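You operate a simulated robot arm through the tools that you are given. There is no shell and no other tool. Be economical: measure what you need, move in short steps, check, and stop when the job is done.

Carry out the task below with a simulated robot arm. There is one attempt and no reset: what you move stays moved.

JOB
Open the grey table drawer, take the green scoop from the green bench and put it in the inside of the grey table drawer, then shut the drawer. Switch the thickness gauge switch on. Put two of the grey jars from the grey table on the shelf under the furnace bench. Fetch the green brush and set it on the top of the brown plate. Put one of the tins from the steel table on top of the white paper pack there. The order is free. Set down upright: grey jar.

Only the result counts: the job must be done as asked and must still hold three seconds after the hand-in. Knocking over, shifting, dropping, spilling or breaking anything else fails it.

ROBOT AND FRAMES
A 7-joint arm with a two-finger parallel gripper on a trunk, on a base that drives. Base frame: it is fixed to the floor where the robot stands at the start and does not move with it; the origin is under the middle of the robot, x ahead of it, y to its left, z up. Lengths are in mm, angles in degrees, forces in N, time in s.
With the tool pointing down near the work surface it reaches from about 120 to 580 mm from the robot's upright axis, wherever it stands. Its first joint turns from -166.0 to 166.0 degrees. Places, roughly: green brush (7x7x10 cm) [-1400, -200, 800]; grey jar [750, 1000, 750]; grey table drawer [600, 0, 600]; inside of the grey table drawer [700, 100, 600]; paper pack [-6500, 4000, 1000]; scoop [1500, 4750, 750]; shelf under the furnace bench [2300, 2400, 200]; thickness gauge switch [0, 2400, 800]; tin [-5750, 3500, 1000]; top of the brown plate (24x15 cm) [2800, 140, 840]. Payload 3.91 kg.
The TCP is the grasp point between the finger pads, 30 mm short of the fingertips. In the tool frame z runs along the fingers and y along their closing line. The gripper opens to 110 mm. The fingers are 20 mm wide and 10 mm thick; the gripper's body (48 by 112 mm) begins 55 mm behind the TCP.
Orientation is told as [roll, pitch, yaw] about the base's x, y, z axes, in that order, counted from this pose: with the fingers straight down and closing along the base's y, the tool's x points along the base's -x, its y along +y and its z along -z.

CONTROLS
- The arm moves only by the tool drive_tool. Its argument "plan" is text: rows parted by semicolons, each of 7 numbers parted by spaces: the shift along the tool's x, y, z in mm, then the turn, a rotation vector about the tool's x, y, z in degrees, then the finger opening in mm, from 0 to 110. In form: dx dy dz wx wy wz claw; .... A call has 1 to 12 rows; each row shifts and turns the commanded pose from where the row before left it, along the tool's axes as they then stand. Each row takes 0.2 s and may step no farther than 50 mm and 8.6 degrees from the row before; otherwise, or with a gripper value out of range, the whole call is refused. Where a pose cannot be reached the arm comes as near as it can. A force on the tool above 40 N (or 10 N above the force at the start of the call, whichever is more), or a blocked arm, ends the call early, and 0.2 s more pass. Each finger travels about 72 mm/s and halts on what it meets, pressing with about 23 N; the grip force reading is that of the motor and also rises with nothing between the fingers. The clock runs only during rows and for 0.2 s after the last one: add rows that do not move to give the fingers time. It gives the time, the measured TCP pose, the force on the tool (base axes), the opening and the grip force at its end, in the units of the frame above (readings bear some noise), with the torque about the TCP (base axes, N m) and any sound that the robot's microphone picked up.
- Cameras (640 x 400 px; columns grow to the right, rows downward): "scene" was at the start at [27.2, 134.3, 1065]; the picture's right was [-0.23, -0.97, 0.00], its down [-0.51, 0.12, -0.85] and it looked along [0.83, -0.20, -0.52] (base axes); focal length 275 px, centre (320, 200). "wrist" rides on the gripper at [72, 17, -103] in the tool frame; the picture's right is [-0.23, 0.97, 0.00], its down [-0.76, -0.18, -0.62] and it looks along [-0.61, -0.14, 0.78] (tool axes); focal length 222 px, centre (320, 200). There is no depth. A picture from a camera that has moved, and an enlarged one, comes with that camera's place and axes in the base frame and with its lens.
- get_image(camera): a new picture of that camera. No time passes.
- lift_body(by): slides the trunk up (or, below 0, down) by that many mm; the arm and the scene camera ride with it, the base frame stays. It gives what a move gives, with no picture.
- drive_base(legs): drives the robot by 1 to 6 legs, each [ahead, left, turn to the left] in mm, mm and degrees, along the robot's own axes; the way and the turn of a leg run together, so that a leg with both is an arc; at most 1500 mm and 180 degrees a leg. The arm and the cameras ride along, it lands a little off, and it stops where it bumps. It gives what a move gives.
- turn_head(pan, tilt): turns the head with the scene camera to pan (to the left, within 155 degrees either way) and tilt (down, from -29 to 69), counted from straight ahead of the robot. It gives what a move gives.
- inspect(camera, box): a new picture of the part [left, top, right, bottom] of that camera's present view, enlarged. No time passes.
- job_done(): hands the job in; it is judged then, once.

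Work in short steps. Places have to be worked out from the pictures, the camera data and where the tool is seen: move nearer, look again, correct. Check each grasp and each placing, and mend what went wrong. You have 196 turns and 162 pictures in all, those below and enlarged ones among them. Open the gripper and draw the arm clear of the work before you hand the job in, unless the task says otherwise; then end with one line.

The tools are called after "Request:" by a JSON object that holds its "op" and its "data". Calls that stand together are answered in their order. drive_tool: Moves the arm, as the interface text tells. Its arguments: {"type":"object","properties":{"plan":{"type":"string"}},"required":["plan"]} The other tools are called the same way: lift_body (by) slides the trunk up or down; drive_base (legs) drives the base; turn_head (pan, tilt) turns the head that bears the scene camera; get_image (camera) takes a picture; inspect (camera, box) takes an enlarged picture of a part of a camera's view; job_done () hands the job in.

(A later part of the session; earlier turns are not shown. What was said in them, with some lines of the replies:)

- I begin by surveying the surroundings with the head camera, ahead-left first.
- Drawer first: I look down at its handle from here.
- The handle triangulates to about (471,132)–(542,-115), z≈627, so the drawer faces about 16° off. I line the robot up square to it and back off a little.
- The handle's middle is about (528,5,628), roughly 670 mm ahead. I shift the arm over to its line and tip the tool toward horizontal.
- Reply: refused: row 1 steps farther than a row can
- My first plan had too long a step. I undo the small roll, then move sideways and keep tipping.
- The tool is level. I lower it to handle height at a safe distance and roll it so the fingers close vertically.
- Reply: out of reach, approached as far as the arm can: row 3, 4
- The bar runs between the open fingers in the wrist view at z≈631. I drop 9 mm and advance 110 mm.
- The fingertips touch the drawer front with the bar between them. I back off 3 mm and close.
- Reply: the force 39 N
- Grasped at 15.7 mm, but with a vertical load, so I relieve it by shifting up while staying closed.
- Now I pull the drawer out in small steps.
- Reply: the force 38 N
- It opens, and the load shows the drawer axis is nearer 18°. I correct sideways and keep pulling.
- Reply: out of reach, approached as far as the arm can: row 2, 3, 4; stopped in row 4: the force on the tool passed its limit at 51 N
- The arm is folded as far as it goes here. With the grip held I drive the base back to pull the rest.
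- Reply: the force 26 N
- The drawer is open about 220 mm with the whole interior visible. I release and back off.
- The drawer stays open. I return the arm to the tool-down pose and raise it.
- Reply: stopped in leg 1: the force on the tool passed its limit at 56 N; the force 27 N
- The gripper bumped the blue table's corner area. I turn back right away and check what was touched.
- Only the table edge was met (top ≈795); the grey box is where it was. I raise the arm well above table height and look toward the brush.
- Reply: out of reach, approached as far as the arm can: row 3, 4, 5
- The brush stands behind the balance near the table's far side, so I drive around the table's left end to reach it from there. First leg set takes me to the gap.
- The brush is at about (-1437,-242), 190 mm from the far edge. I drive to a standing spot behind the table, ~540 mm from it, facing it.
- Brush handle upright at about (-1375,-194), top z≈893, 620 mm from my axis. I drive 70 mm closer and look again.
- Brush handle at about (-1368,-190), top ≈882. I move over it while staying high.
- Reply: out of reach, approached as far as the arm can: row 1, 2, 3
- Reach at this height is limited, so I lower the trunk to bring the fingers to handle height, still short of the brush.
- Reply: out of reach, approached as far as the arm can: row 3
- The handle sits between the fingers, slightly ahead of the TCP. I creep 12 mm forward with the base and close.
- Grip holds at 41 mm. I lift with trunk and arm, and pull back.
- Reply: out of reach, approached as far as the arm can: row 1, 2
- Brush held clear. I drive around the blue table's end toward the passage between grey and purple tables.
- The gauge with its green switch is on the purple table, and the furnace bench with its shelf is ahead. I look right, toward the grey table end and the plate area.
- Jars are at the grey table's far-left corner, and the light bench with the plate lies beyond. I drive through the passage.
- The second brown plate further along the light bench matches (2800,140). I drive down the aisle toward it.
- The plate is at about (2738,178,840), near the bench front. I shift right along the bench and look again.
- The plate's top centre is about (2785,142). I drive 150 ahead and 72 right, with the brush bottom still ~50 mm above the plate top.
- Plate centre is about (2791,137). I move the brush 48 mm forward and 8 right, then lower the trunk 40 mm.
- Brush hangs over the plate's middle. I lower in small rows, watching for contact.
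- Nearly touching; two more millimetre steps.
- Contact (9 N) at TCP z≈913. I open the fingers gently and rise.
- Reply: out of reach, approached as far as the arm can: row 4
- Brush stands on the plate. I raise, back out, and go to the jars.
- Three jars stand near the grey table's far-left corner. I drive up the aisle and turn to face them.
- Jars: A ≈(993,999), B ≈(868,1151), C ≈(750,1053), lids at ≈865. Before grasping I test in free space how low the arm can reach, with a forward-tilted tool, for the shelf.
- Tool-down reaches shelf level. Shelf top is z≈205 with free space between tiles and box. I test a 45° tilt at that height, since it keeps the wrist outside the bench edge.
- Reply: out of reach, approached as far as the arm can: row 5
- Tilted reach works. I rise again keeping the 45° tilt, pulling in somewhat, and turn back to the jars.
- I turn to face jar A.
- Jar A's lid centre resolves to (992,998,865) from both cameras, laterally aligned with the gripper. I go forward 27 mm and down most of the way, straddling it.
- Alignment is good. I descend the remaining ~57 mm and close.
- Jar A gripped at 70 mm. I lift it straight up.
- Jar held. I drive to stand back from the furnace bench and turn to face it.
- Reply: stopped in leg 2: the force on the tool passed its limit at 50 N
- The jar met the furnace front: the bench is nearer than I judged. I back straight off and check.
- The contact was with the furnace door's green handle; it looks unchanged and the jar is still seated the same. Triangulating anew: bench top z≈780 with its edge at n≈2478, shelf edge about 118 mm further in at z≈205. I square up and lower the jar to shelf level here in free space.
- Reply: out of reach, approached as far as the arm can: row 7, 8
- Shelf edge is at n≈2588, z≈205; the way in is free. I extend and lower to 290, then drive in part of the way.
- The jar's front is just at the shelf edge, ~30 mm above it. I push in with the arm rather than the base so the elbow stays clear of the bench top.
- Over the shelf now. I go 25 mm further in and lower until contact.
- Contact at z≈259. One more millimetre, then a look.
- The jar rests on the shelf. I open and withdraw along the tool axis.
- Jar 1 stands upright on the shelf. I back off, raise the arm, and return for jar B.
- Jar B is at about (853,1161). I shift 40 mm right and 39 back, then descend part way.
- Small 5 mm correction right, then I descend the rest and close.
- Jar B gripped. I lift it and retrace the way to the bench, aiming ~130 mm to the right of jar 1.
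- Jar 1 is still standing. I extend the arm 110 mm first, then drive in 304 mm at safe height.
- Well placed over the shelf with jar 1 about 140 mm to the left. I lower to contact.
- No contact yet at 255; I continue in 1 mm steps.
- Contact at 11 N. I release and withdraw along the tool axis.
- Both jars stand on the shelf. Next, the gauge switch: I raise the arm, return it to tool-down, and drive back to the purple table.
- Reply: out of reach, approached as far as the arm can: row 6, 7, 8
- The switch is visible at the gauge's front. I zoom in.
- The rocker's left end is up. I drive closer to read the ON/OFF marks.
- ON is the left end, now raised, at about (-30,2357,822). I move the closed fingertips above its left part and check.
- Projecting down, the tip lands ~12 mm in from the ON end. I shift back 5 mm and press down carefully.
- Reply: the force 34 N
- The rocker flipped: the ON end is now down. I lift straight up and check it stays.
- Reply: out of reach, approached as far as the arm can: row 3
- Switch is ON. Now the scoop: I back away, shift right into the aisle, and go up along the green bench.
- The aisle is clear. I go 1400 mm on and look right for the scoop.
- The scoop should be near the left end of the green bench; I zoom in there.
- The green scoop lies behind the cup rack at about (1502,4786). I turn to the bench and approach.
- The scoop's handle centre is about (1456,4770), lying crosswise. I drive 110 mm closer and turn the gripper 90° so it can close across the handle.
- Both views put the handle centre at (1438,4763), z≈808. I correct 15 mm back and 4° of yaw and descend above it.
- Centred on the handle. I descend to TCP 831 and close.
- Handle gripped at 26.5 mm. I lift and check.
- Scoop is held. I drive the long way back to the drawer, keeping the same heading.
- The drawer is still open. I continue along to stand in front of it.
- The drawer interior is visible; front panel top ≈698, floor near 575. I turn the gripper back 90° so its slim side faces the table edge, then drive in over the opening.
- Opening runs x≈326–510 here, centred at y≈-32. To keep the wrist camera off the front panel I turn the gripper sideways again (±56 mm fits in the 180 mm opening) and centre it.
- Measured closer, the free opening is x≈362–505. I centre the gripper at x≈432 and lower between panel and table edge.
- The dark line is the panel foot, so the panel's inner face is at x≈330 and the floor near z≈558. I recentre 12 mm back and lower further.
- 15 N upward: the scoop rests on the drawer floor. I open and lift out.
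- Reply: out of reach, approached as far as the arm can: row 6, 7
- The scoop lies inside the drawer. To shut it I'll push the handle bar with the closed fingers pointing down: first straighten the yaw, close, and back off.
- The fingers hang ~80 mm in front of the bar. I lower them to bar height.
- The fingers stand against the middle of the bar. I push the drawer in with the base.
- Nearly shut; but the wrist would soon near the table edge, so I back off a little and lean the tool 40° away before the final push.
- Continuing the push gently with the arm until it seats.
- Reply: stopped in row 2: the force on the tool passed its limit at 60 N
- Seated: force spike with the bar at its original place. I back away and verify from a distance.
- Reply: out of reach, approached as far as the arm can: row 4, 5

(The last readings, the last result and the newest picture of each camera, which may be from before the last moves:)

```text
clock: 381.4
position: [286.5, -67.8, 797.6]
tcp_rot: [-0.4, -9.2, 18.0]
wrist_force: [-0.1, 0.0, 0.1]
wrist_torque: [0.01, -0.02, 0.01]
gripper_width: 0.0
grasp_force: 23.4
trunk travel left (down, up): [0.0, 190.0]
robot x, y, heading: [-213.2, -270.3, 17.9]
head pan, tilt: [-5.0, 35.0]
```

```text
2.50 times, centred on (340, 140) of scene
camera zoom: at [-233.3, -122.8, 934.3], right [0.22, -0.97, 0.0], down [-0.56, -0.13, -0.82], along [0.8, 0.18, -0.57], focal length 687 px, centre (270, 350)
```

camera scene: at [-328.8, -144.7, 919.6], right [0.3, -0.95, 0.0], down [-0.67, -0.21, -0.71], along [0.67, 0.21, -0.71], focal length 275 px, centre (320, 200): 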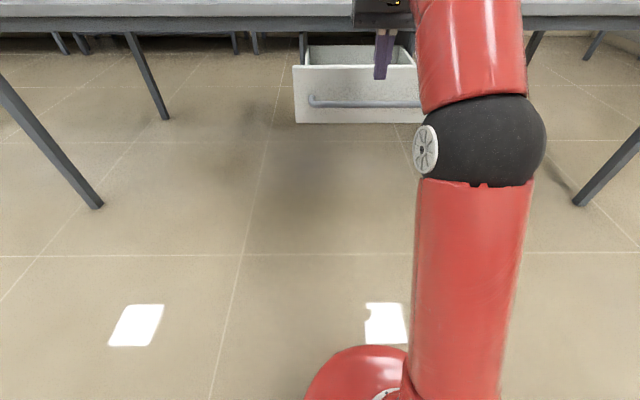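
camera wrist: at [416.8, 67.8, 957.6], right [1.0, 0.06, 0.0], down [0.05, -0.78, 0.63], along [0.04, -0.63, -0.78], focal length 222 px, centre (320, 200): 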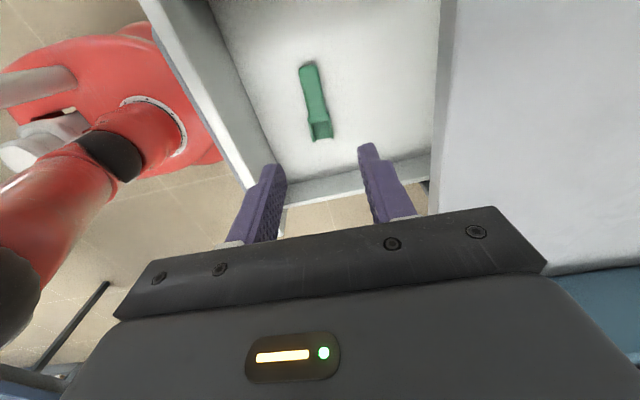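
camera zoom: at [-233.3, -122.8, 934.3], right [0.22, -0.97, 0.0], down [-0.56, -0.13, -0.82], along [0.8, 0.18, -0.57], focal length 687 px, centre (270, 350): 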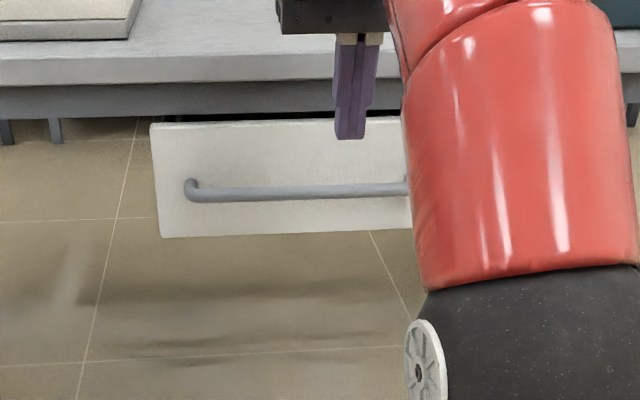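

The bar is back at its original (481,132): drawer shut. Now the tins: I raise the arm and travel around the blue table toward the steel table.

Request:
{"op": "lift_body", "data": {"by": 190}}

Request:
{"op": "drive_base", "data": {"legs": [[-2, 1110, 0], [0, 0, 172], [880, 0, 0], [880, 0, 0], [0, 0, -55]]}}

Request:
{"op": "turn_head", "data": {"pan": 10, "tilt": 12}}

Request:
{"op": "get_image", "data": {"camera": "scene"}}

```text
clock: 383.5
position: [285.7, -68.5, 986.0]
tcp_rot: [-0.5, -9.2, 17.9]
wrist_force: [-0.3, -0.2, -0.3]
wrist_torque: [0.0, 0.02, -0.02]
gripper_width: 0.0
grasp_force: 23.1
trunk travel left (down, up): [-190.0, 0.0]
robot x, y, heading: [-215.8, -271.7, 17.9]
head pan, tilt: [-5.0, 35.0]
```

```text
clock: 407.3
position: [-2716.1, 714.7, 986.3]
tcp_rot: [-0.4, -9.3, 138.5]
wrist_force: [-0.4, -0.2, -0.6]
wrist_torque: [0.03, 0.0, 0.0]
gripper_width: 0.0
grasp_force: 23.1
trunk travel left (down, up): [-190.0, 0.0]
robot x, y, heading: [-2282.9, 385.1, 138.2]
head pan, tilt: [-5.0, 35.0]
```

```text
clock: 408.1
position: [-2714.0, 714.5, 987.0]
tcp_rot: [-0.4, -9.3, 138.5]
wrist_force: [-0.1, -0.3, 0.7]
wrist_torque: [0.02, -0.01, 0.0]
gripper_width: 0.0
grasp_force: 22.8
trunk travel left (down, up): [-190.0, 0.0]
robot x, y, heading: [-2281.6, 386.3, 138.4]
head pan, tilt: [10.0, 12.0]
```

```text
35 pictures are left
camera scene: at [-2421.8, 281.3, 1161.2], right [0.53, 0.85, 0.0], down [0.18, -0.11, -0.98], along [-0.83, 0.51, -0.21], focal length 275 px, centre (320, 200)
```

scene: 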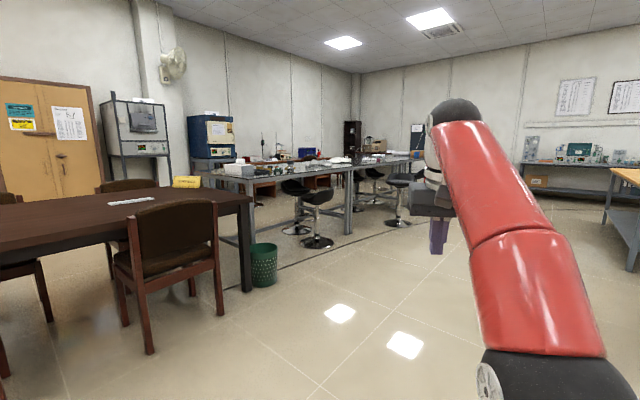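

The second steel table (ahead-left) carries the tins; stools stand before it. I drive ~2.6 m toward it through open floor.

Request:
{"op": "drive_base", "data": {"legs": [[1300, -100, 0], [1300, -100, 0]]}}

Request:
{"op": "turn_head", "data": {"pan": 8, "tilt": 15}}

Request:
{"op": "get_image", "data": {"camera": "scene"}}

```text
clock: 420.9
position: [-4554.1, 2567.6, 986.6]
tcp_rot: [-0.4, -9.3, 139.9]
wrist_force: [0.5, 0.2, 0.8]
wrist_torque: [-0.02, 0.0, -0.03]
gripper_width: 0.0
grasp_force: 23.0
trunk travel left (down, up): [-190.0, 0.0]
robot x, y, heading: [-4116.0, 2253.5, 139.9]
head pan, tilt: [10.0, 12.0]
```

```text
clock: 421.5
position: [-4553.7, 2569.4, 987.0]
tcp_rot: [-0.4, -9.3, 139.9]
wrist_force: [-0.6, -0.2, -0.3]
wrist_torque: [-0.01, 0.05, 0.03]
gripper_width: 0.1
grasp_force: 23.3
trunk travel left (down, up): [-190.0, 0.0]
robot x, y, heading: [-4118.0, 2250.0, 139.6]
head pan, tilt: [8.0, 15.0]
```

```text
34 pictures are left
camera scene: at [-4247.8, 2147.2, 1156.4], right [0.53, 0.85, 0.0], down [0.22, -0.14, -0.97], along [-0.82, 0.52, -0.26], focal length 275 px, centre (320, 200)
```

scene: 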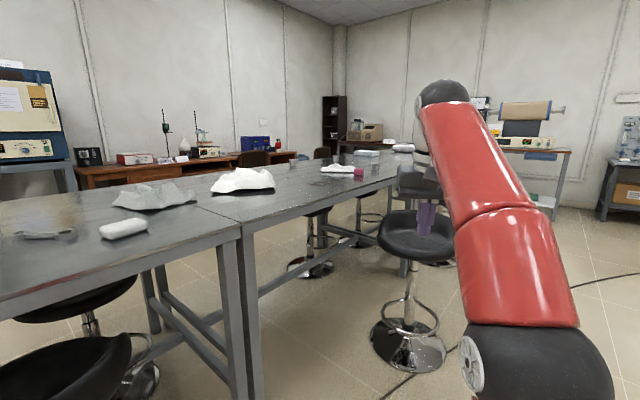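

I zoom in on the far part of the steel table for tins and paper pack.

Request:
{"op": "inspect", "data": {"camera": "scene", "box": [300, 130, 440, 210]}}

```text
4.57 times, centred on (370, 170) of scene
camera zoom: at [-4247.8, 2147.2, 1156.4], right [0.53, 0.85, 0.0], down [0.22, -0.14, -0.97], along [-0.82, 0.52, -0.26], focal length 1257 px, centre (91, 337)
```

zoom: 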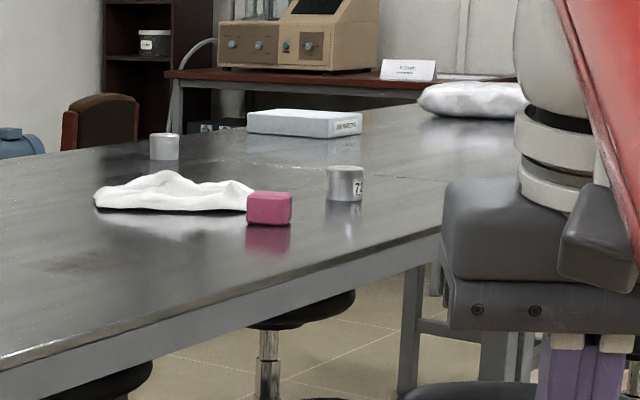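

Tins (grey cans) and the white pack are visible: near tin ≈(-5732,3572), pack ≈(-6520,4190), if the top is z≈850. I drive along past the stool and turn to face the table.

Request:
{"op": "drive_base", "data": {"legs": [[737, -465, 0], [737, -465, 0], [0, 0, 57.5]]}}

Request:
{"op": "turn_head", "data": {"pan": 0, "tilt": 20}}

Request:
{"op": "get_image", "data": {"camera": "scene"}}

```text
clock: 433.0
position: [-5125.1, 3730.4, 986.1]
tcp_rot: [-0.5, -9.4, -162.1]
wrist_force: [0.9, 0.1, 1.2]
wrist_torque: [-0.01, -0.02, -0.04]
gripper_width: 0.1
grasp_force: 22.8
trunk travel left (down, up): [-190.0, 0.0]
robot x, y, heading: [-4625.3, 3934.9, -162.1]
head pan, tilt: [8.0, 15.0]
```

```text
clock: 433.6
position: [-5125.5, 3731.2, 986.7]
tcp_rot: [-0.4, -9.4, -162.1]
wrist_force: [0.5, 0.4, -0.2]
wrist_torque: [0.03, 0.0, 0.01]
gripper_width: 0.0
grasp_force: 23.2
trunk travel left (down, up): [-190.0, 0.0]
robot x, y, heading: [-4624.7, 3931.1, -162.2]
head pan, tilt: [0.0, 20.0]
```

```text
32 pictures are left
camera scene: at [-4609.0, 3779.4, 1148.3], right [-0.31, 0.95, 0.0], down [0.33, 0.1, -0.94], along [-0.89, -0.29, -0.34], focal length 275 px, centre (320, 200)
```

scene: 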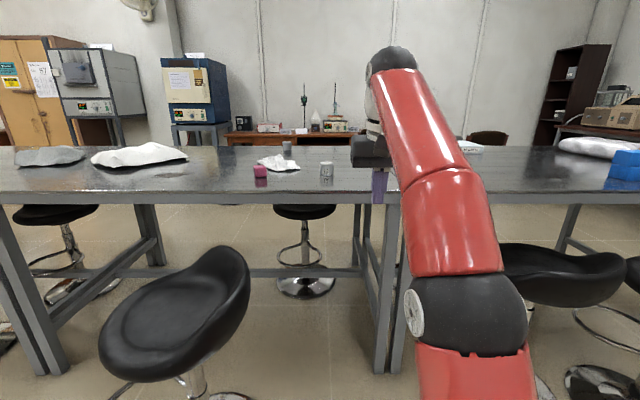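

Tin at ≈(-5629,3474), table top ≈862; the pack at ≈(-6441,4115) lies near the far edge. I look right to see how to get around.

Request:
{"op": "turn_head", "data": {"pan": -55, "tilt": 18}}

Request:
{"op": "get_image", "data": {"camera": "scene"}}

```text
clock: 434.9
position: [-5126.0, 3730.7, 986.9]
tcp_rot: [-0.4, -9.3, -162.1]
wrist_force: [-0.2, 0.2, 1.0]
wrist_torque: [0.02, 0.0, -0.01]
gripper_width: 0.0
grasp_force: 22.6
trunk travel left (down, up): [-190.0, 0.0]
robot x, y, heading: [-4624.3, 3934.4, -161.9]
head pan, tilt: [-55.0, 18.0]
```

```text
31 pictures are left
camera scene: at [-4594.7, 3864.3, 1151.5], right [0.6, 0.8, 0.0], down [0.25, -0.19, -0.95], along [-0.76, 0.57, -0.31], focal length 275 px, centre (320, 200)
```

scene: 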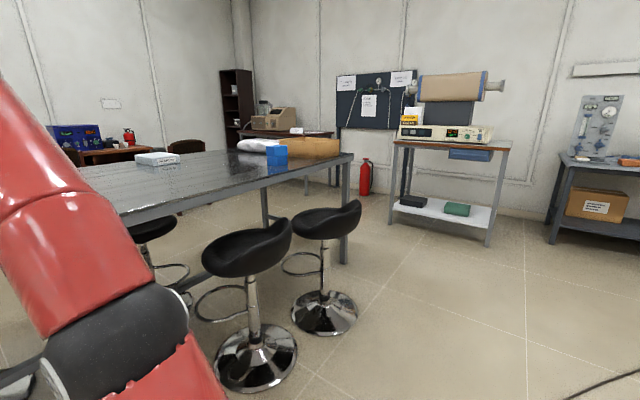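

The pack and the second tin ≈(-6304,3627) both lie by the table's far edge, so I go around the right end. First leg along the table front.

Request:
{"op": "drive_base", "data": {"legs": [[15, -911, 0], [15, -911, 0]]}}

Request:
{"op": "turn_head", "data": {"pan": 5, "tilt": 22}}

Request:
{"op": "get_image", "data": {"camera": "scene"}}

```text
clock: 444.1
position: [-5716.2, 5468.0, 987.0]
tcp_rot: [-0.5, -9.3, -161.8]
wrist_force: [-0.5, 0.3, 0.2]
wrist_torque: [-0.01, 0.01, 0.05]
gripper_width: 0.3
grasp_force: 22.8
trunk travel left (down, up): [-190.0, 0.0]
robot x, y, heading: [-5215.3, 5672.2, -162.2]
head pan, tilt: [-55.0, 18.0]
```

```text
clock: 445.4
position: [-5716.6, 5468.9, 986.1]
tcp_rot: [-0.3, -9.3, -161.9]
wrist_force: [-0.3, 0.3, -0.6]
wrist_torque: [-0.01, 0.05, 0.01]
gripper_width: 0.0
grasp_force: 23.2
trunk travel left (down, up): [-190.0, 0.0]
robot x, y, heading: [-5212.2, 5675.8, -162.0]
head pan, tilt: [5.0, 22.0]
```

```text
30 pictures are left
camera scene: at [-5197.0, 5511.0, 1145.0], right [-0.39, 0.92, 0.0], down [0.35, 0.15, -0.93], along [-0.85, -0.36, -0.37], focal length 275 px, centre (320, 200)
```

scene: 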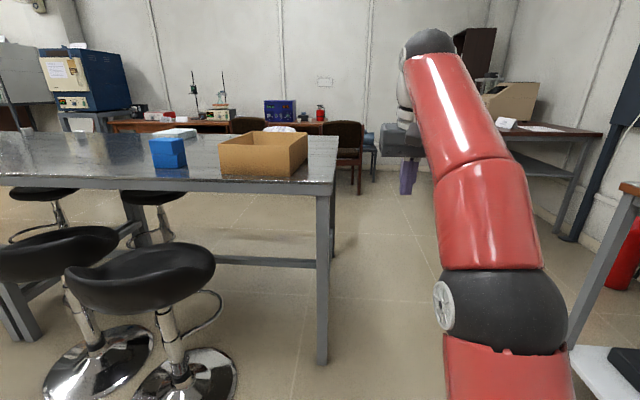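

Chairs are far back, so the aisle behind the table is wide. I shift right 90 mm and drive through past the table end.

Request:
{"op": "drive_base", "data": {"legs": [[0, -90, 0], [1050, 0, 0], [1050, 0, 0]]}}

Request:
{"op": "turn_head", "data": {"pan": 90, "tilt": 20}}

Request:
{"op": "get_image", "data": {"camera": "scene"}}

```text
clock: 456.7
position: [-7783.8, 4943.3, 987.1]
tcp_rot: [-0.5, -9.3, -164.0]
wrist_force: [-0.1, 0.3, -1.4]
wrist_torque: [-0.02, -0.01, 0.0]
gripper_width: 0.1
grasp_force: 23.0
trunk travel left (down, up): [-190.0, 0.0]
robot x, y, heading: [-7276.1, 5132.2, -164.0]
head pan, tilt: [5.0, 22.0]
```

```text
clock: 458.3
position: [-7784.9, 4943.8, 987.0]
tcp_rot: [-0.3, -9.4, -163.9]
wrist_force: [-0.7, 0.4, 0.4]
wrist_torque: [0.01, -0.01, -0.02]
gripper_width: 0.1
grasp_force: 22.9
trunk travel left (down, up): [-190.0, 0.0]
robot x, y, heading: [-7276.4, 5131.7, -164.4]
head pan, tilt: [90.0, 20.0]
```

```text
29 pictures are left
camera scene: at [-7151.4, 4912.5, 1148.2], right [-0.96, -0.27, 0.0], down [-0.09, 0.33, -0.94], along [0.26, -0.9, -0.34], focal length 275 px, centre (320, 200)
```

scene: 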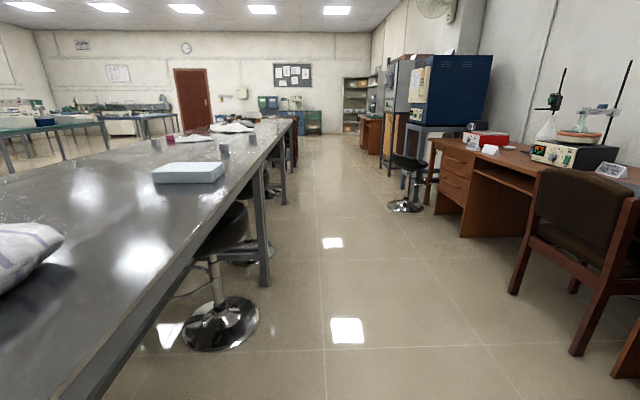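

The aisle is free. Pack centre ≈(-6390,4039), top ≈912; second tin ≈(-6248,3641). I turn round to face the table and slide along to the tin.

Request:
{"op": "drive_base", "data": {"legs": [[0, 0, 180], [-30, -1150, 0], [0, -560, 0]]}}

Request:
{"op": "turn_head", "data": {"pan": 0, "tilt": 25}}

Request:
{"op": "get_image", "data": {"camera": "scene"}}

Request:
{"op": "get_image", "data": {"camera": "wrist"}}

```text
clock: 474.2
position: [-6362.4, 3663.5, 986.6]
tcp_rot: [-0.4, -9.3, 15.3]
wrist_force: [1.0, 0.6, 0.8]
wrist_torque: [0.02, 0.01, 0.01]
gripper_width: 0.0
grasp_force: 22.8
trunk travel left (down, up): [-190.0, 0.0]
robot x, y, heading: [-6874.0, 3483.5, 15.1]
head pan, tilt: [90.0, 20.0]
```

```text
clock: 475.8
position: [-6360.9, 3662.6, 986.6]
tcp_rot: [-0.4, -9.3, 15.2]
wrist_force: [0.9, -0.3, 0.5]
wrist_torque: [-0.02, -0.03, -0.01]
gripper_width: 0.2
grasp_force: 23.1
trunk travel left (down, up): [-190.0, 0.0]
robot x, y, heading: [-6871.5, 3479.9, 15.0]
head pan, tilt: [0.0, 25.0]
```

```text
28 pictures are left
camera scene: at [-6880.7, 3640.9, 1140.1], right [0.26, -0.97, 0.0], down [-0.41, -0.11, -0.91], along [0.87, 0.24, -0.42], focal length 275 px, centre (320, 200)
```

scene: 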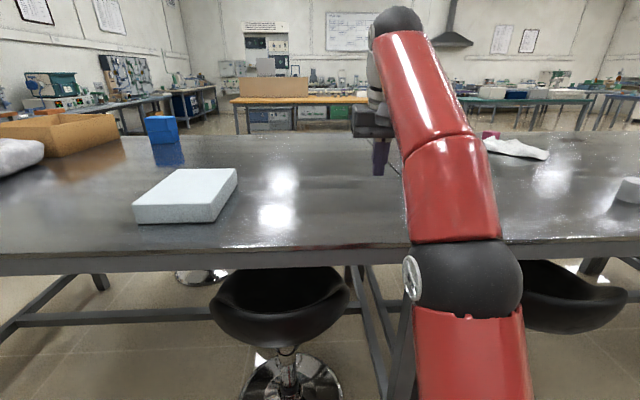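

```text
27 pictures are left
camera wrist: at [-6449.3, 3656.4, 1077.5], right [-0.04, 1.0, 0.03], down [0.67, 0.0, 0.74], along [0.74, 0.05, -0.67], focal length 222 px, centre (320, 200)
```

wrist: 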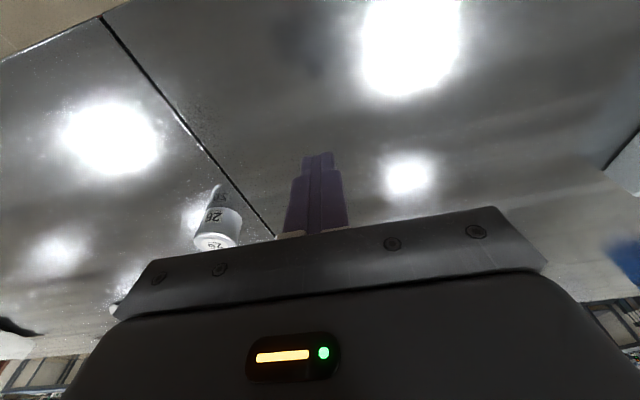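

A tin labelled 26 shows right of the gripper, hidden by the arm in the scene view. I shift right 185 and ahead 90 for a better look.

Request:
{"op": "drive_base", "data": {"legs": [[0, -185, 0], [90, 0, 0]]}}

Request:
{"op": "get_image", "data": {"camera": "wrist"}}

Request:
{"op": "get_image", "data": {"camera": "scene"}}

```text
clock: 478.1
position: [-6223.9, 3501.3, 987.0]
tcp_rot: [-0.4, -9.4, 15.0]
wrist_force: [-1.1, 0.0, 0.2]
wrist_torque: [-0.02, -0.01, 0.01]
gripper_width: 0.0
grasp_force: 22.8
trunk travel left (down, up): [-190.0, 0.0]
robot x, y, heading: [-6736.8, 3326.1, 14.8]
head pan, tilt: [0.0, 25.0]
```

```text
26 pictures are left
camera wrist: at [-6312.2, 3497.4, 1077.5], right [-0.03, 1.0, 0.03], down [0.67, 0.0, 0.74], along [0.74, 0.04, -0.67], focal length 222 px, centre (320, 200)
```

wrist: 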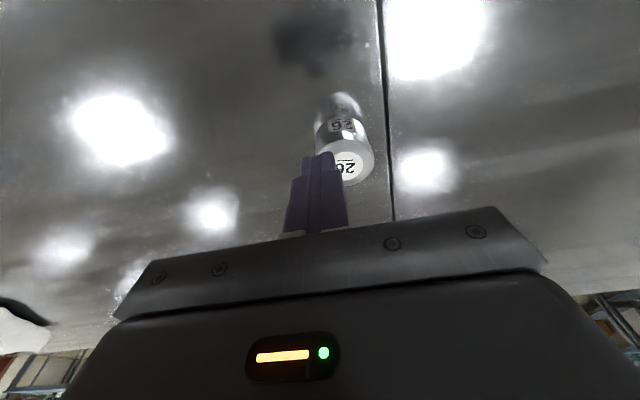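

```text
25 pictures are left
camera scene: at [-6743.6, 3483.7, 1140.1], right [0.26, -0.97, 0.0], down [-0.41, -0.11, -0.91], along [0.88, 0.23, -0.42], focal length 275 px, centre (320, 200)
```

scene: 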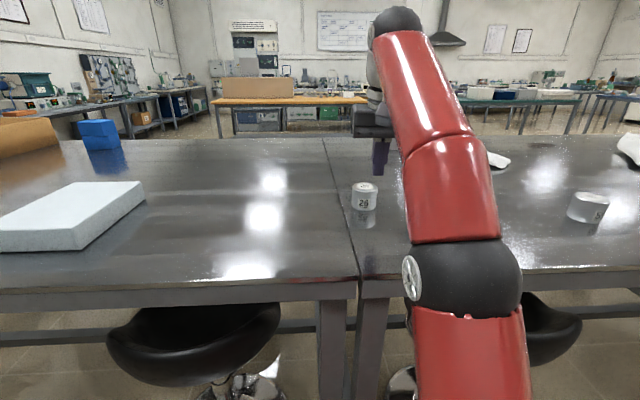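

Tin 26: centre (-6180,3534), lid ≈915, table ≈866. I drive 60 ahead and 22 left, open the gripper, level the tool and come down above it.

Request:
{"op": "drive_base", "data": {"legs": [[60, 22, 0]]}}

Request:
{"op": "drive_tool", "data": {"plan": "10 0 10 0 0 0 40; 10 0 10 0 5 0 70; 0 0 0 0 4.4 0 90; 0 0 0 0 0 0 90"}}

Request:
{"op": "get_image", "data": {"camera": "wrist"}}

Request:
{"op": "inspect", "data": {"camera": "scene", "box": [300, 90, 480, 250]}}

```text
clock: 479.1
position: [-6171.0, 3539.6, 986.8]
tcp_rot: [-0.3, -9.3, 14.9]
wrist_force: [-0.4, 0.0, 0.3]
wrist_torque: [-0.03, -0.01, -0.01]
gripper_width: 0.0
grasp_force: 23.3
trunk travel left (down, up): [-190.0, 0.0]
robot x, y, heading: [-6683.5, 3355.9, 14.4]
head pan, tilt: [0.0, 25.0]
```

```text
clock: 480.1
position: [-6186.6, 3534.8, 963.0]
tcp_rot: [-0.4, -4.2, 14.9]
wrist_force: [-0.2, 0.7, -0.8]
wrist_torque: [0.01, 0.0, 0.01]
gripper_width: 90.0
grasp_force: 0.1
out of reach, approached as far as the arm can: row 3
trunk travel left (down, up): [-190.0, 0.0]
robot x, y, heading: [-6681.2, 3362.2, 14.8]
head pan, tilt: [0.0, 25.0]
```

```text
24 pictures are left
camera wrist: at [-6266.6, 3531.8, 1061.9], right [-0.03, 1.0, 0.01], down [0.73, 0.02, 0.68], along [0.68, 0.03, -0.73], focal length 222 px, centre (320, 200)
```

wrist: 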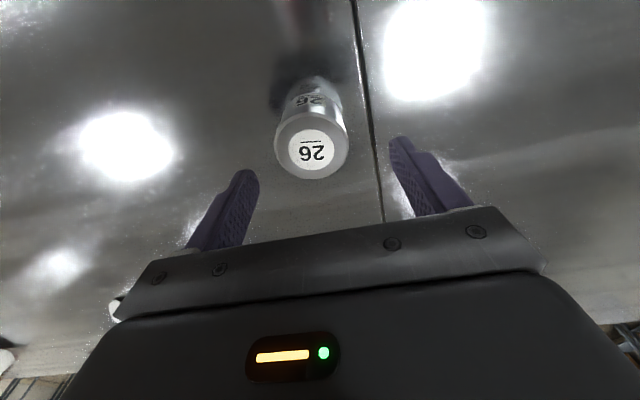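

```text
2.50 times, centred on (390, 170) of scene
camera zoom: at [-6690.3, 3520.5, 1140.1], right [0.26, -0.97, 0.0], down [-0.41, -0.11, -0.91], along [0.88, 0.23, -0.42], focal length 687 px, centre (145, 275)
```

zoom: 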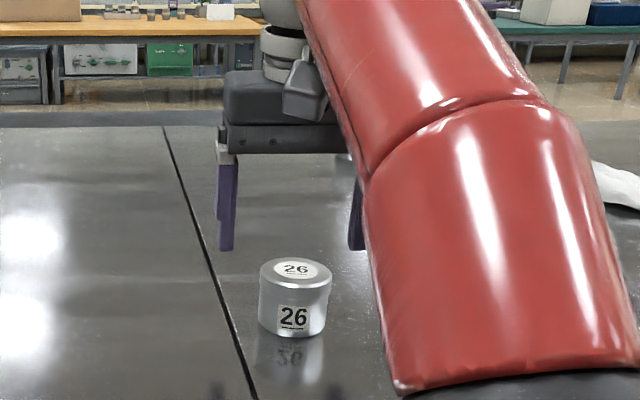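

Tin resolved at (-6179,3531). I fine-correct, level, and descend to z≈907.

Request:
{"op": "drive_tool", "data": {"plan": "-6 -5.5 20 0 0 0 90; 0 0 15 0 4.2 0 90; 0 0 14 0 0 0 90; 0 0 6 0 0 0 90"}}

Request:
{"op": "inspect", "data": {"camera": "scene", "box": [300, 90, 480, 250]}}

```text
clock: 481.1
position: [-6177.1, 3530.5, 908.4]
tcp_rot: [-0.4, 0.0, 14.8]
wrist_force: [-0.8, 0.3, -0.8]
wrist_torque: [-0.01, -0.01, 0.03]
gripper_width: 90.1
grasp_force: 0.1
trunk travel left (down, up): [-190.0, 0.0]
robot x, y, heading: [-6681.0, 3365.2, 15.0]
head pan, tilt: [0.0, 25.0]
```

```text
2.50 times, centred on (390, 170) of scene
camera zoom: at [-6690.3, 3520.5, 1140.1], right [0.26, -0.97, 0.0], down [-0.41, -0.11, -0.91], along [0.88, 0.23, -0.42], focal length 687 px, centre (145, 275)
```

zoom: 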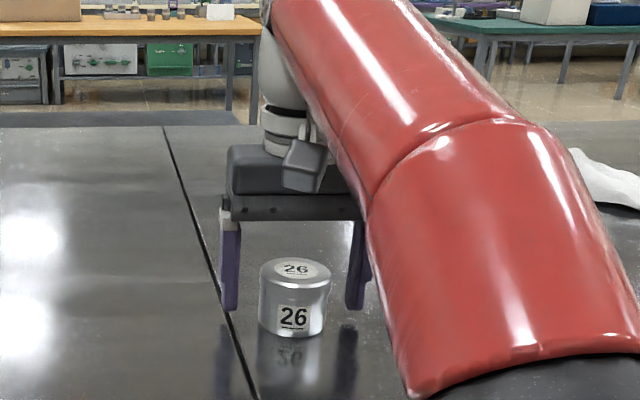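

The tin is centred between the fingers. I close.

Request:
{"op": "drive_tool", "data": {"plan": "0 0 0 0 0 0 60; 0 0 0 0 0 0 30; 0 0 0 0 0 0 30; 0 0 0 0 0 0 30"}}

Request:
{"op": "drive_tool", "data": {"plan": "0 0 -15 0 0 0 30; 5 0 -25 0 0 0 30; 25 0 -20 0 0 0 30; 25 0 -10 0 0 0 30"}}

Request:
{"op": "get_image", "data": {"camera": "wrist"}}

```text
clock: 482.1
position: [-6176.1, 3530.9, 907.6]
tcp_rot: [-0.5, 0.0, 14.8]
wrist_force: [-0.1, -1.1, 0.1]
wrist_torque: [0.04, 0.01, -0.02]
gripper_width: 55.4
grasp_force: 23.2
trunk travel left (down, up): [-190.0, 0.0]
robot x, y, heading: [-6680.1, 3363.2, 14.7]
head pan, tilt: [0.0, 25.0]
```

```text
clock: 483.1
position: [-6206.6, 3526.3, 956.0]
tcp_rot: [-0.4, -0.1, 14.8]
wrist_force: [0.1, 0.7, -1.3]
wrist_torque: [-0.01, 0.01, 0.01]
gripper_width: 55.2
grasp_force: 22.6
out of reach, approached as far as the arm can: row 3
trunk travel left (down, up): [-190.0, 0.0]
robot x, y, heading: [-6680.4, 3363.0, 14.6]
head pan, tilt: [0.0, 25.0]
```

```text
21 pictures are left
camera wrist: at [-6279.7, 3524.7, 1060.4], right [-0.03, 1.0, -0.01], down [0.78, 0.03, 0.62], along [0.62, 0.01, -0.78], focal length 222 px, centre (320, 200)
```

wrist: 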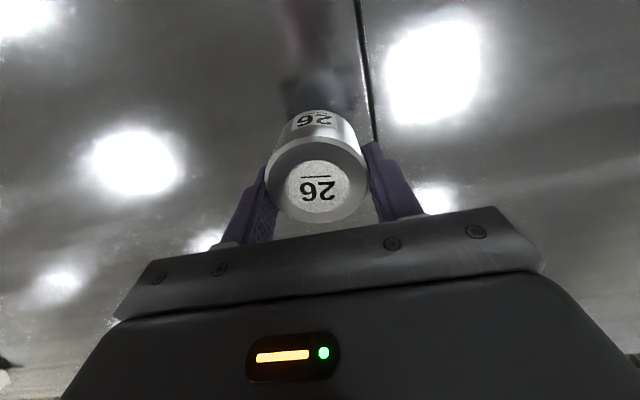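

Tin gripped at 55 mm, bottom ≈36 mm below TCP. Pack centre ≈(-6405,4070), top ≈912. I back off, retract and raise, then slide left to the pack.

Request:
{"op": "drive_base", "data": {"legs": [[-220, 0, 0], [0, 577, 0]]}}

Request:
{"op": "drive_tool", "data": {"plan": "20 0 -20 0 0 0 30; 15 0 -15 0 0 0 30"}}

Request:
{"op": "get_image", "data": {"camera": "scene"}}

Request:
{"op": "get_image", "data": {"camera": "wrist"}}

```text
clock: 487.6
position: [-6564.9, 4029.5, 957.4]
tcp_rot: [-0.3, 0.0, 14.8]
wrist_force: [-0.1, 0.3, -0.4]
wrist_torque: [0.02, -0.01, -0.01]
gripper_width: 55.1
grasp_force: 23.2
trunk travel left (down, up): [-190.0, 0.0]
robot x, y, heading: [-7038.3, 3866.3, 14.3]
head pan, tilt: [0.0, 25.0]
```

```text
clock: 488.2
position: [-6603.9, 4017.1, 972.6]
tcp_rot: [-0.5, -0.1, 14.8]
wrist_force: [-0.1, 0.2, -2.3]
wrist_torque: [-0.01, 0.04, -0.04]
gripper_width: 55.3
grasp_force: 23.1
out of reach, approached as far as the arm can: row 1, 2
trunk travel left (down, up): [-190.0, 0.0]
robot x, y, heading: [-7039.6, 3867.4, 14.5]
head pan, tilt: [0.0, 25.0]
```

```text
20 pictures are left
camera scene: at [-7048.6, 4023.9, 1140.1], right [0.25, -0.97, 0.0], down [-0.41, -0.11, -0.91], along [0.88, 0.23, -0.42], focal length 275 px, centre (320, 200)
```

scene: 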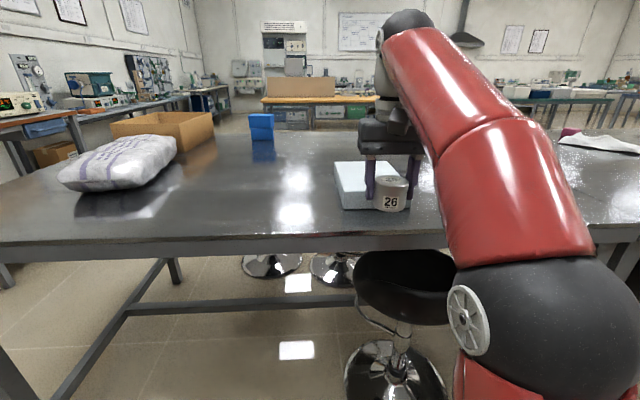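

```text
19 pictures are left
camera wrist: at [-6676.2, 4016.5, 1076.0], right [-0.03, 1.0, -0.01], down [0.78, 0.03, 0.63], along [0.63, 0.01, -0.78], focal length 222 px, centre (320, 200)
```

wrist: 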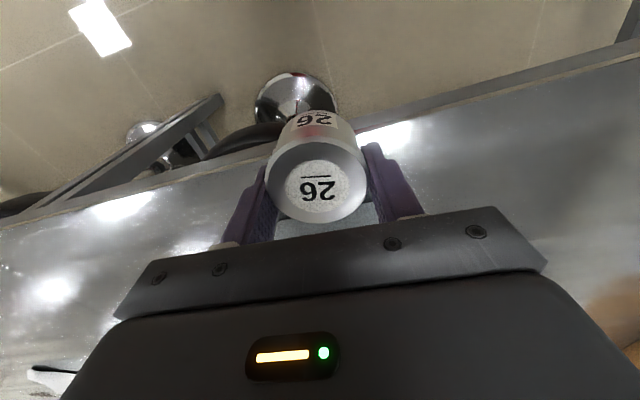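

Pack centre confirmed ≈(-6397,4072), straight ahead. I drive 190 mm forward with the tin ~24 mm above the pack top.

Request:
{"op": "drive_base", "data": {"legs": [[190, 0, 0]]}}

Request:
{"op": "inspect", "data": {"camera": "scene", "box": [280, 100, 480, 260]}}

Request:
{"op": "get_image", "data": {"camera": "wrist"}}

```text
clock: 489.8
position: [-6422.6, 4066.3, 972.7]
tcp_rot: [-0.4, -0.2, 15.0]
wrist_force: [-0.1, 0.2, -0.6]
wrist_torque: [0.0, 0.0, -0.01]
gripper_width: 55.2
grasp_force: 22.8
trunk travel left (down, up): [-190.0, 0.0]
robot x, y, heading: [-6859.9, 3914.7, 14.7]
head pan, tilt: [0.0, 25.0]
```

```text
2.50 times, centred on (380, 180) of scene
camera zoom: at [-6868.9, 4071.4, 1140.1], right [0.26, -0.97, 0.0], down [-0.41, -0.11, -0.91], along [0.88, 0.23, -0.42], focal length 687 px, centre (170, 250)
```

zoom: 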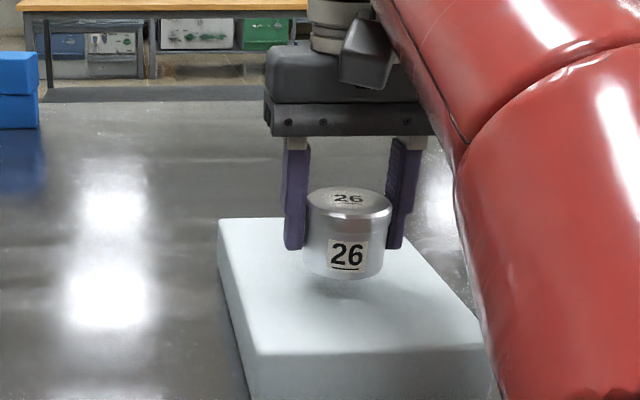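

```text
17 pictures are left
camera wrist: at [-6496.6, 4065.0, 1076.4], right [-0.03, 1.0, -0.01], down [0.78, 0.03, 0.63], along [0.63, 0.02, -0.78], focal length 222 px, centre (320, 200)
```

wrist: 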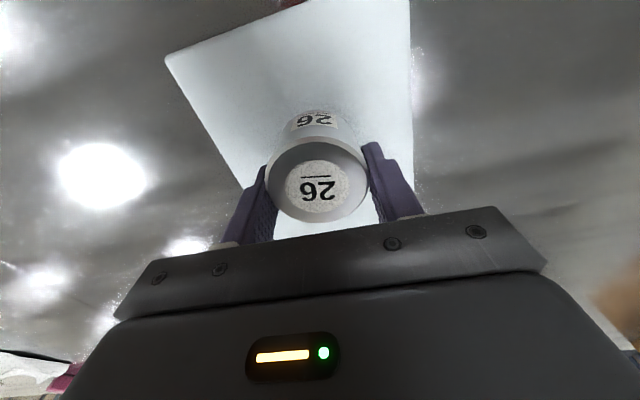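

The tin is over the pack's middle. I lower until contact.

Request:
{"op": "drive_tool", "data": {"plan": "0 0 10 0 0 0 30; 0 0 7 0 0 0 30; 0 0 3 0 0 0 30; 0 0 2 0 0 0 30; 0 0 0 0 0 0 30"}}

Request:
{"op": "inspect", "data": {"camera": "scene", "box": [280, 100, 480, 260]}}

```text
clock: 491.0
position: [-6424.0, 4065.3, 951.4]
tcp_rot: [-0.4, -0.3, 14.9]
wrist_force: [2.8, -0.4, 15.8]
wrist_torque: [0.22, 0.15, -0.04]
gripper_width: 55.4
grasp_force: 22.9
trunk travel left (down, up): [-190.0, 0.0]
robot x, y, heading: [-6863.1, 3916.0, 15.0]
head pan, tilt: [0.0, 25.0]
```

```text
2.50 times, centred on (380, 180) of scene
camera zoom: at [-6869.4, 4071.1, 1140.3], right [0.26, -0.97, 0.0], down [-0.41, -0.11, -0.91], along [0.88, 0.23, -0.42], focal length 687 px, centre (170, 250)
```

zoom: 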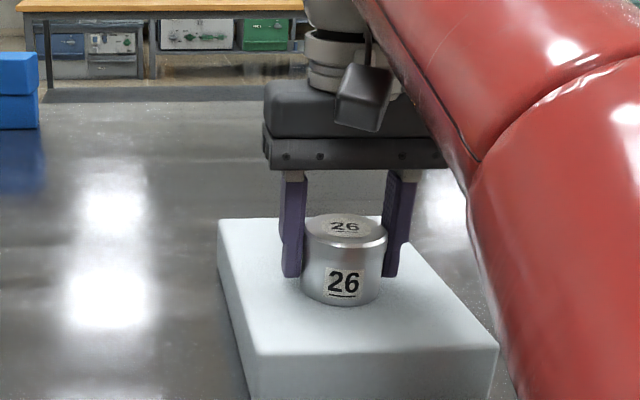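

Contact with 16 N. I ease 1 mm up, open, and rise straight up.

Request:
{"op": "drive_tool", "data": {"plan": "0 0 -1 0 0 0 40; 0 0 0 0 0 0 70; 0 0 0 0 0 0 85; 0 0 0 0 0 0 85; 0 0 -15 0 0 0 85; 5 0 -15 0 0 0 85"}}

Request:
{"op": "inspect", "data": {"camera": "scene", "box": [280, 100, 480, 260]}}

```text
clock: 492.4
position: [-6430.5, 4064.9, 976.3]
tcp_rot: [-0.3, -0.3, 15.0]
wrist_force: [-0.3, 0.0, -0.3]
wrist_torque: [0.0, -0.01, 0.0]
gripper_width: 85.1
grasp_force: 0.1
out of reach, approached as far as the arm can: row 6
trunk travel left (down, up): [-190.0, 0.0]
robot x, y, heading: [-6855.4, 3912.3, 14.8]
head pan, tilt: [0.0, 25.0]
```

```text
2.50 times, centred on (380, 180) of scene
camera zoom: at [-6868.9, 4071.4, 1140.1], right [0.26, -0.97, 0.0], down [-0.41, -0.11, -0.91], along [0.88, 0.23, -0.42], focal length 687 px, centre (170, 250)
```

zoom: 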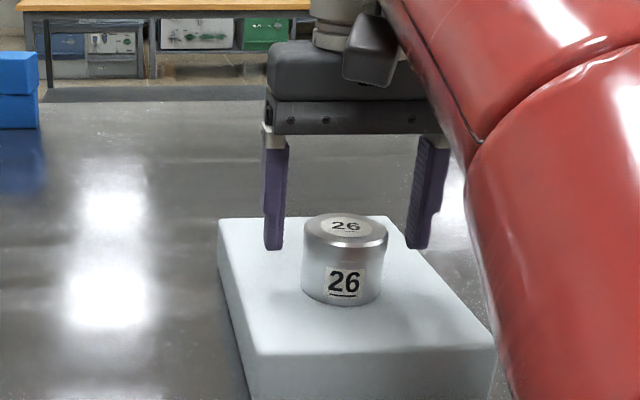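

The tin stands on the pack. I back straight away and take a last look.

Request:
{"op": "drive_base", "data": {"legs": [[-350, 0, 0]]}}

Request:
{"op": "get_image", "data": {"camera": "scene"}}

```text
clock: 494.6
position: [-6764.6, 3976.1, 977.2]
tcp_rot: [-0.3, -0.4, 15.0]
wrist_force: [0.3, -1.0, -1.1]
wrist_torque: [-0.03, 0.02, 0.05]
gripper_width: 85.0
grasp_force: 0.0
trunk travel left (down, up): [-190.0, 0.0]
robot x, y, heading: [-7194.4, 3825.2, 14.7]
head pan, tilt: [0.0, 25.0]
```

```text
14 pictures are left
camera scene: at [-7202.3, 3983.0, 1140.1], right [0.26, -0.97, 0.0], down [-0.41, -0.11, -0.91], along [0.88, 0.23, -0.42], focal length 275 px, centre (320, 200)
```

scene: 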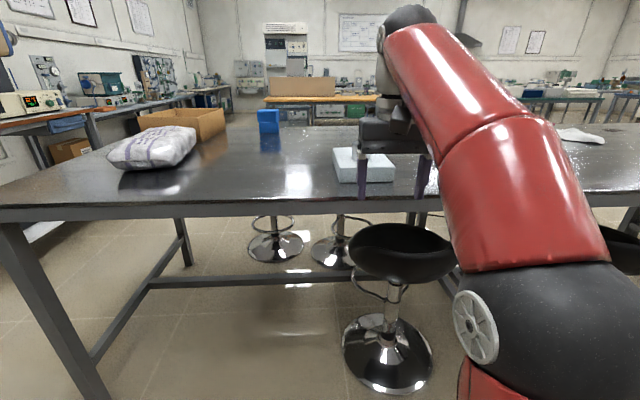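

Request:
{"op": "inspect", "data": {"camera": "scene", "box": [310, 110, 450, 200]}}

Request:
{"op": "get_image", "data": {"camera": "wrist"}}

```text
4.44 times, centred on (380, 155) of scene
camera zoom: at [-7202.3, 3983.0, 1140.1], right [0.26, -0.97, 0.0], down [-0.41, -0.11, -0.91], along [0.88, 0.23, -0.42], focal length 1222 px, centre (53, 400)
```

zoom: 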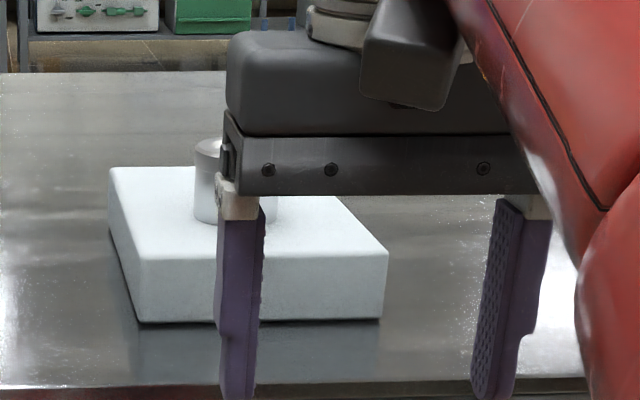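

```text
12 pictures are left
camera wrist: at [-6837.1, 3974.4, 1079.1], right [-0.03, 1.0, -0.01], down [0.78, 0.03, 0.63], along [0.63, 0.02, -0.78], focal length 222 px, centre (320, 200)
```

wrist: 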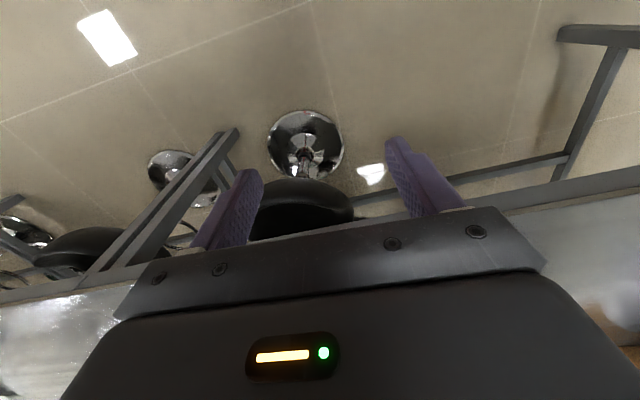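

The tin stands on the pack, the gripper is open and clear, and every part of the job is done, so I hand it in.

Request:
{"op": "job_done", "data": {}}

```text
The job is handed in.
```

All parts of the job are done and handed in: the scoop is in the shut drawer, the gauge is switched on, two jars stand upright on the shelf, the brush is on the brown plate and a tin is on the paper pack. On the way I twice bumped something: the blue table's edge, and the furnace's door handle while carrying a jar. Neither looked moved, but I could not measure the furnace closely enough to be certain.
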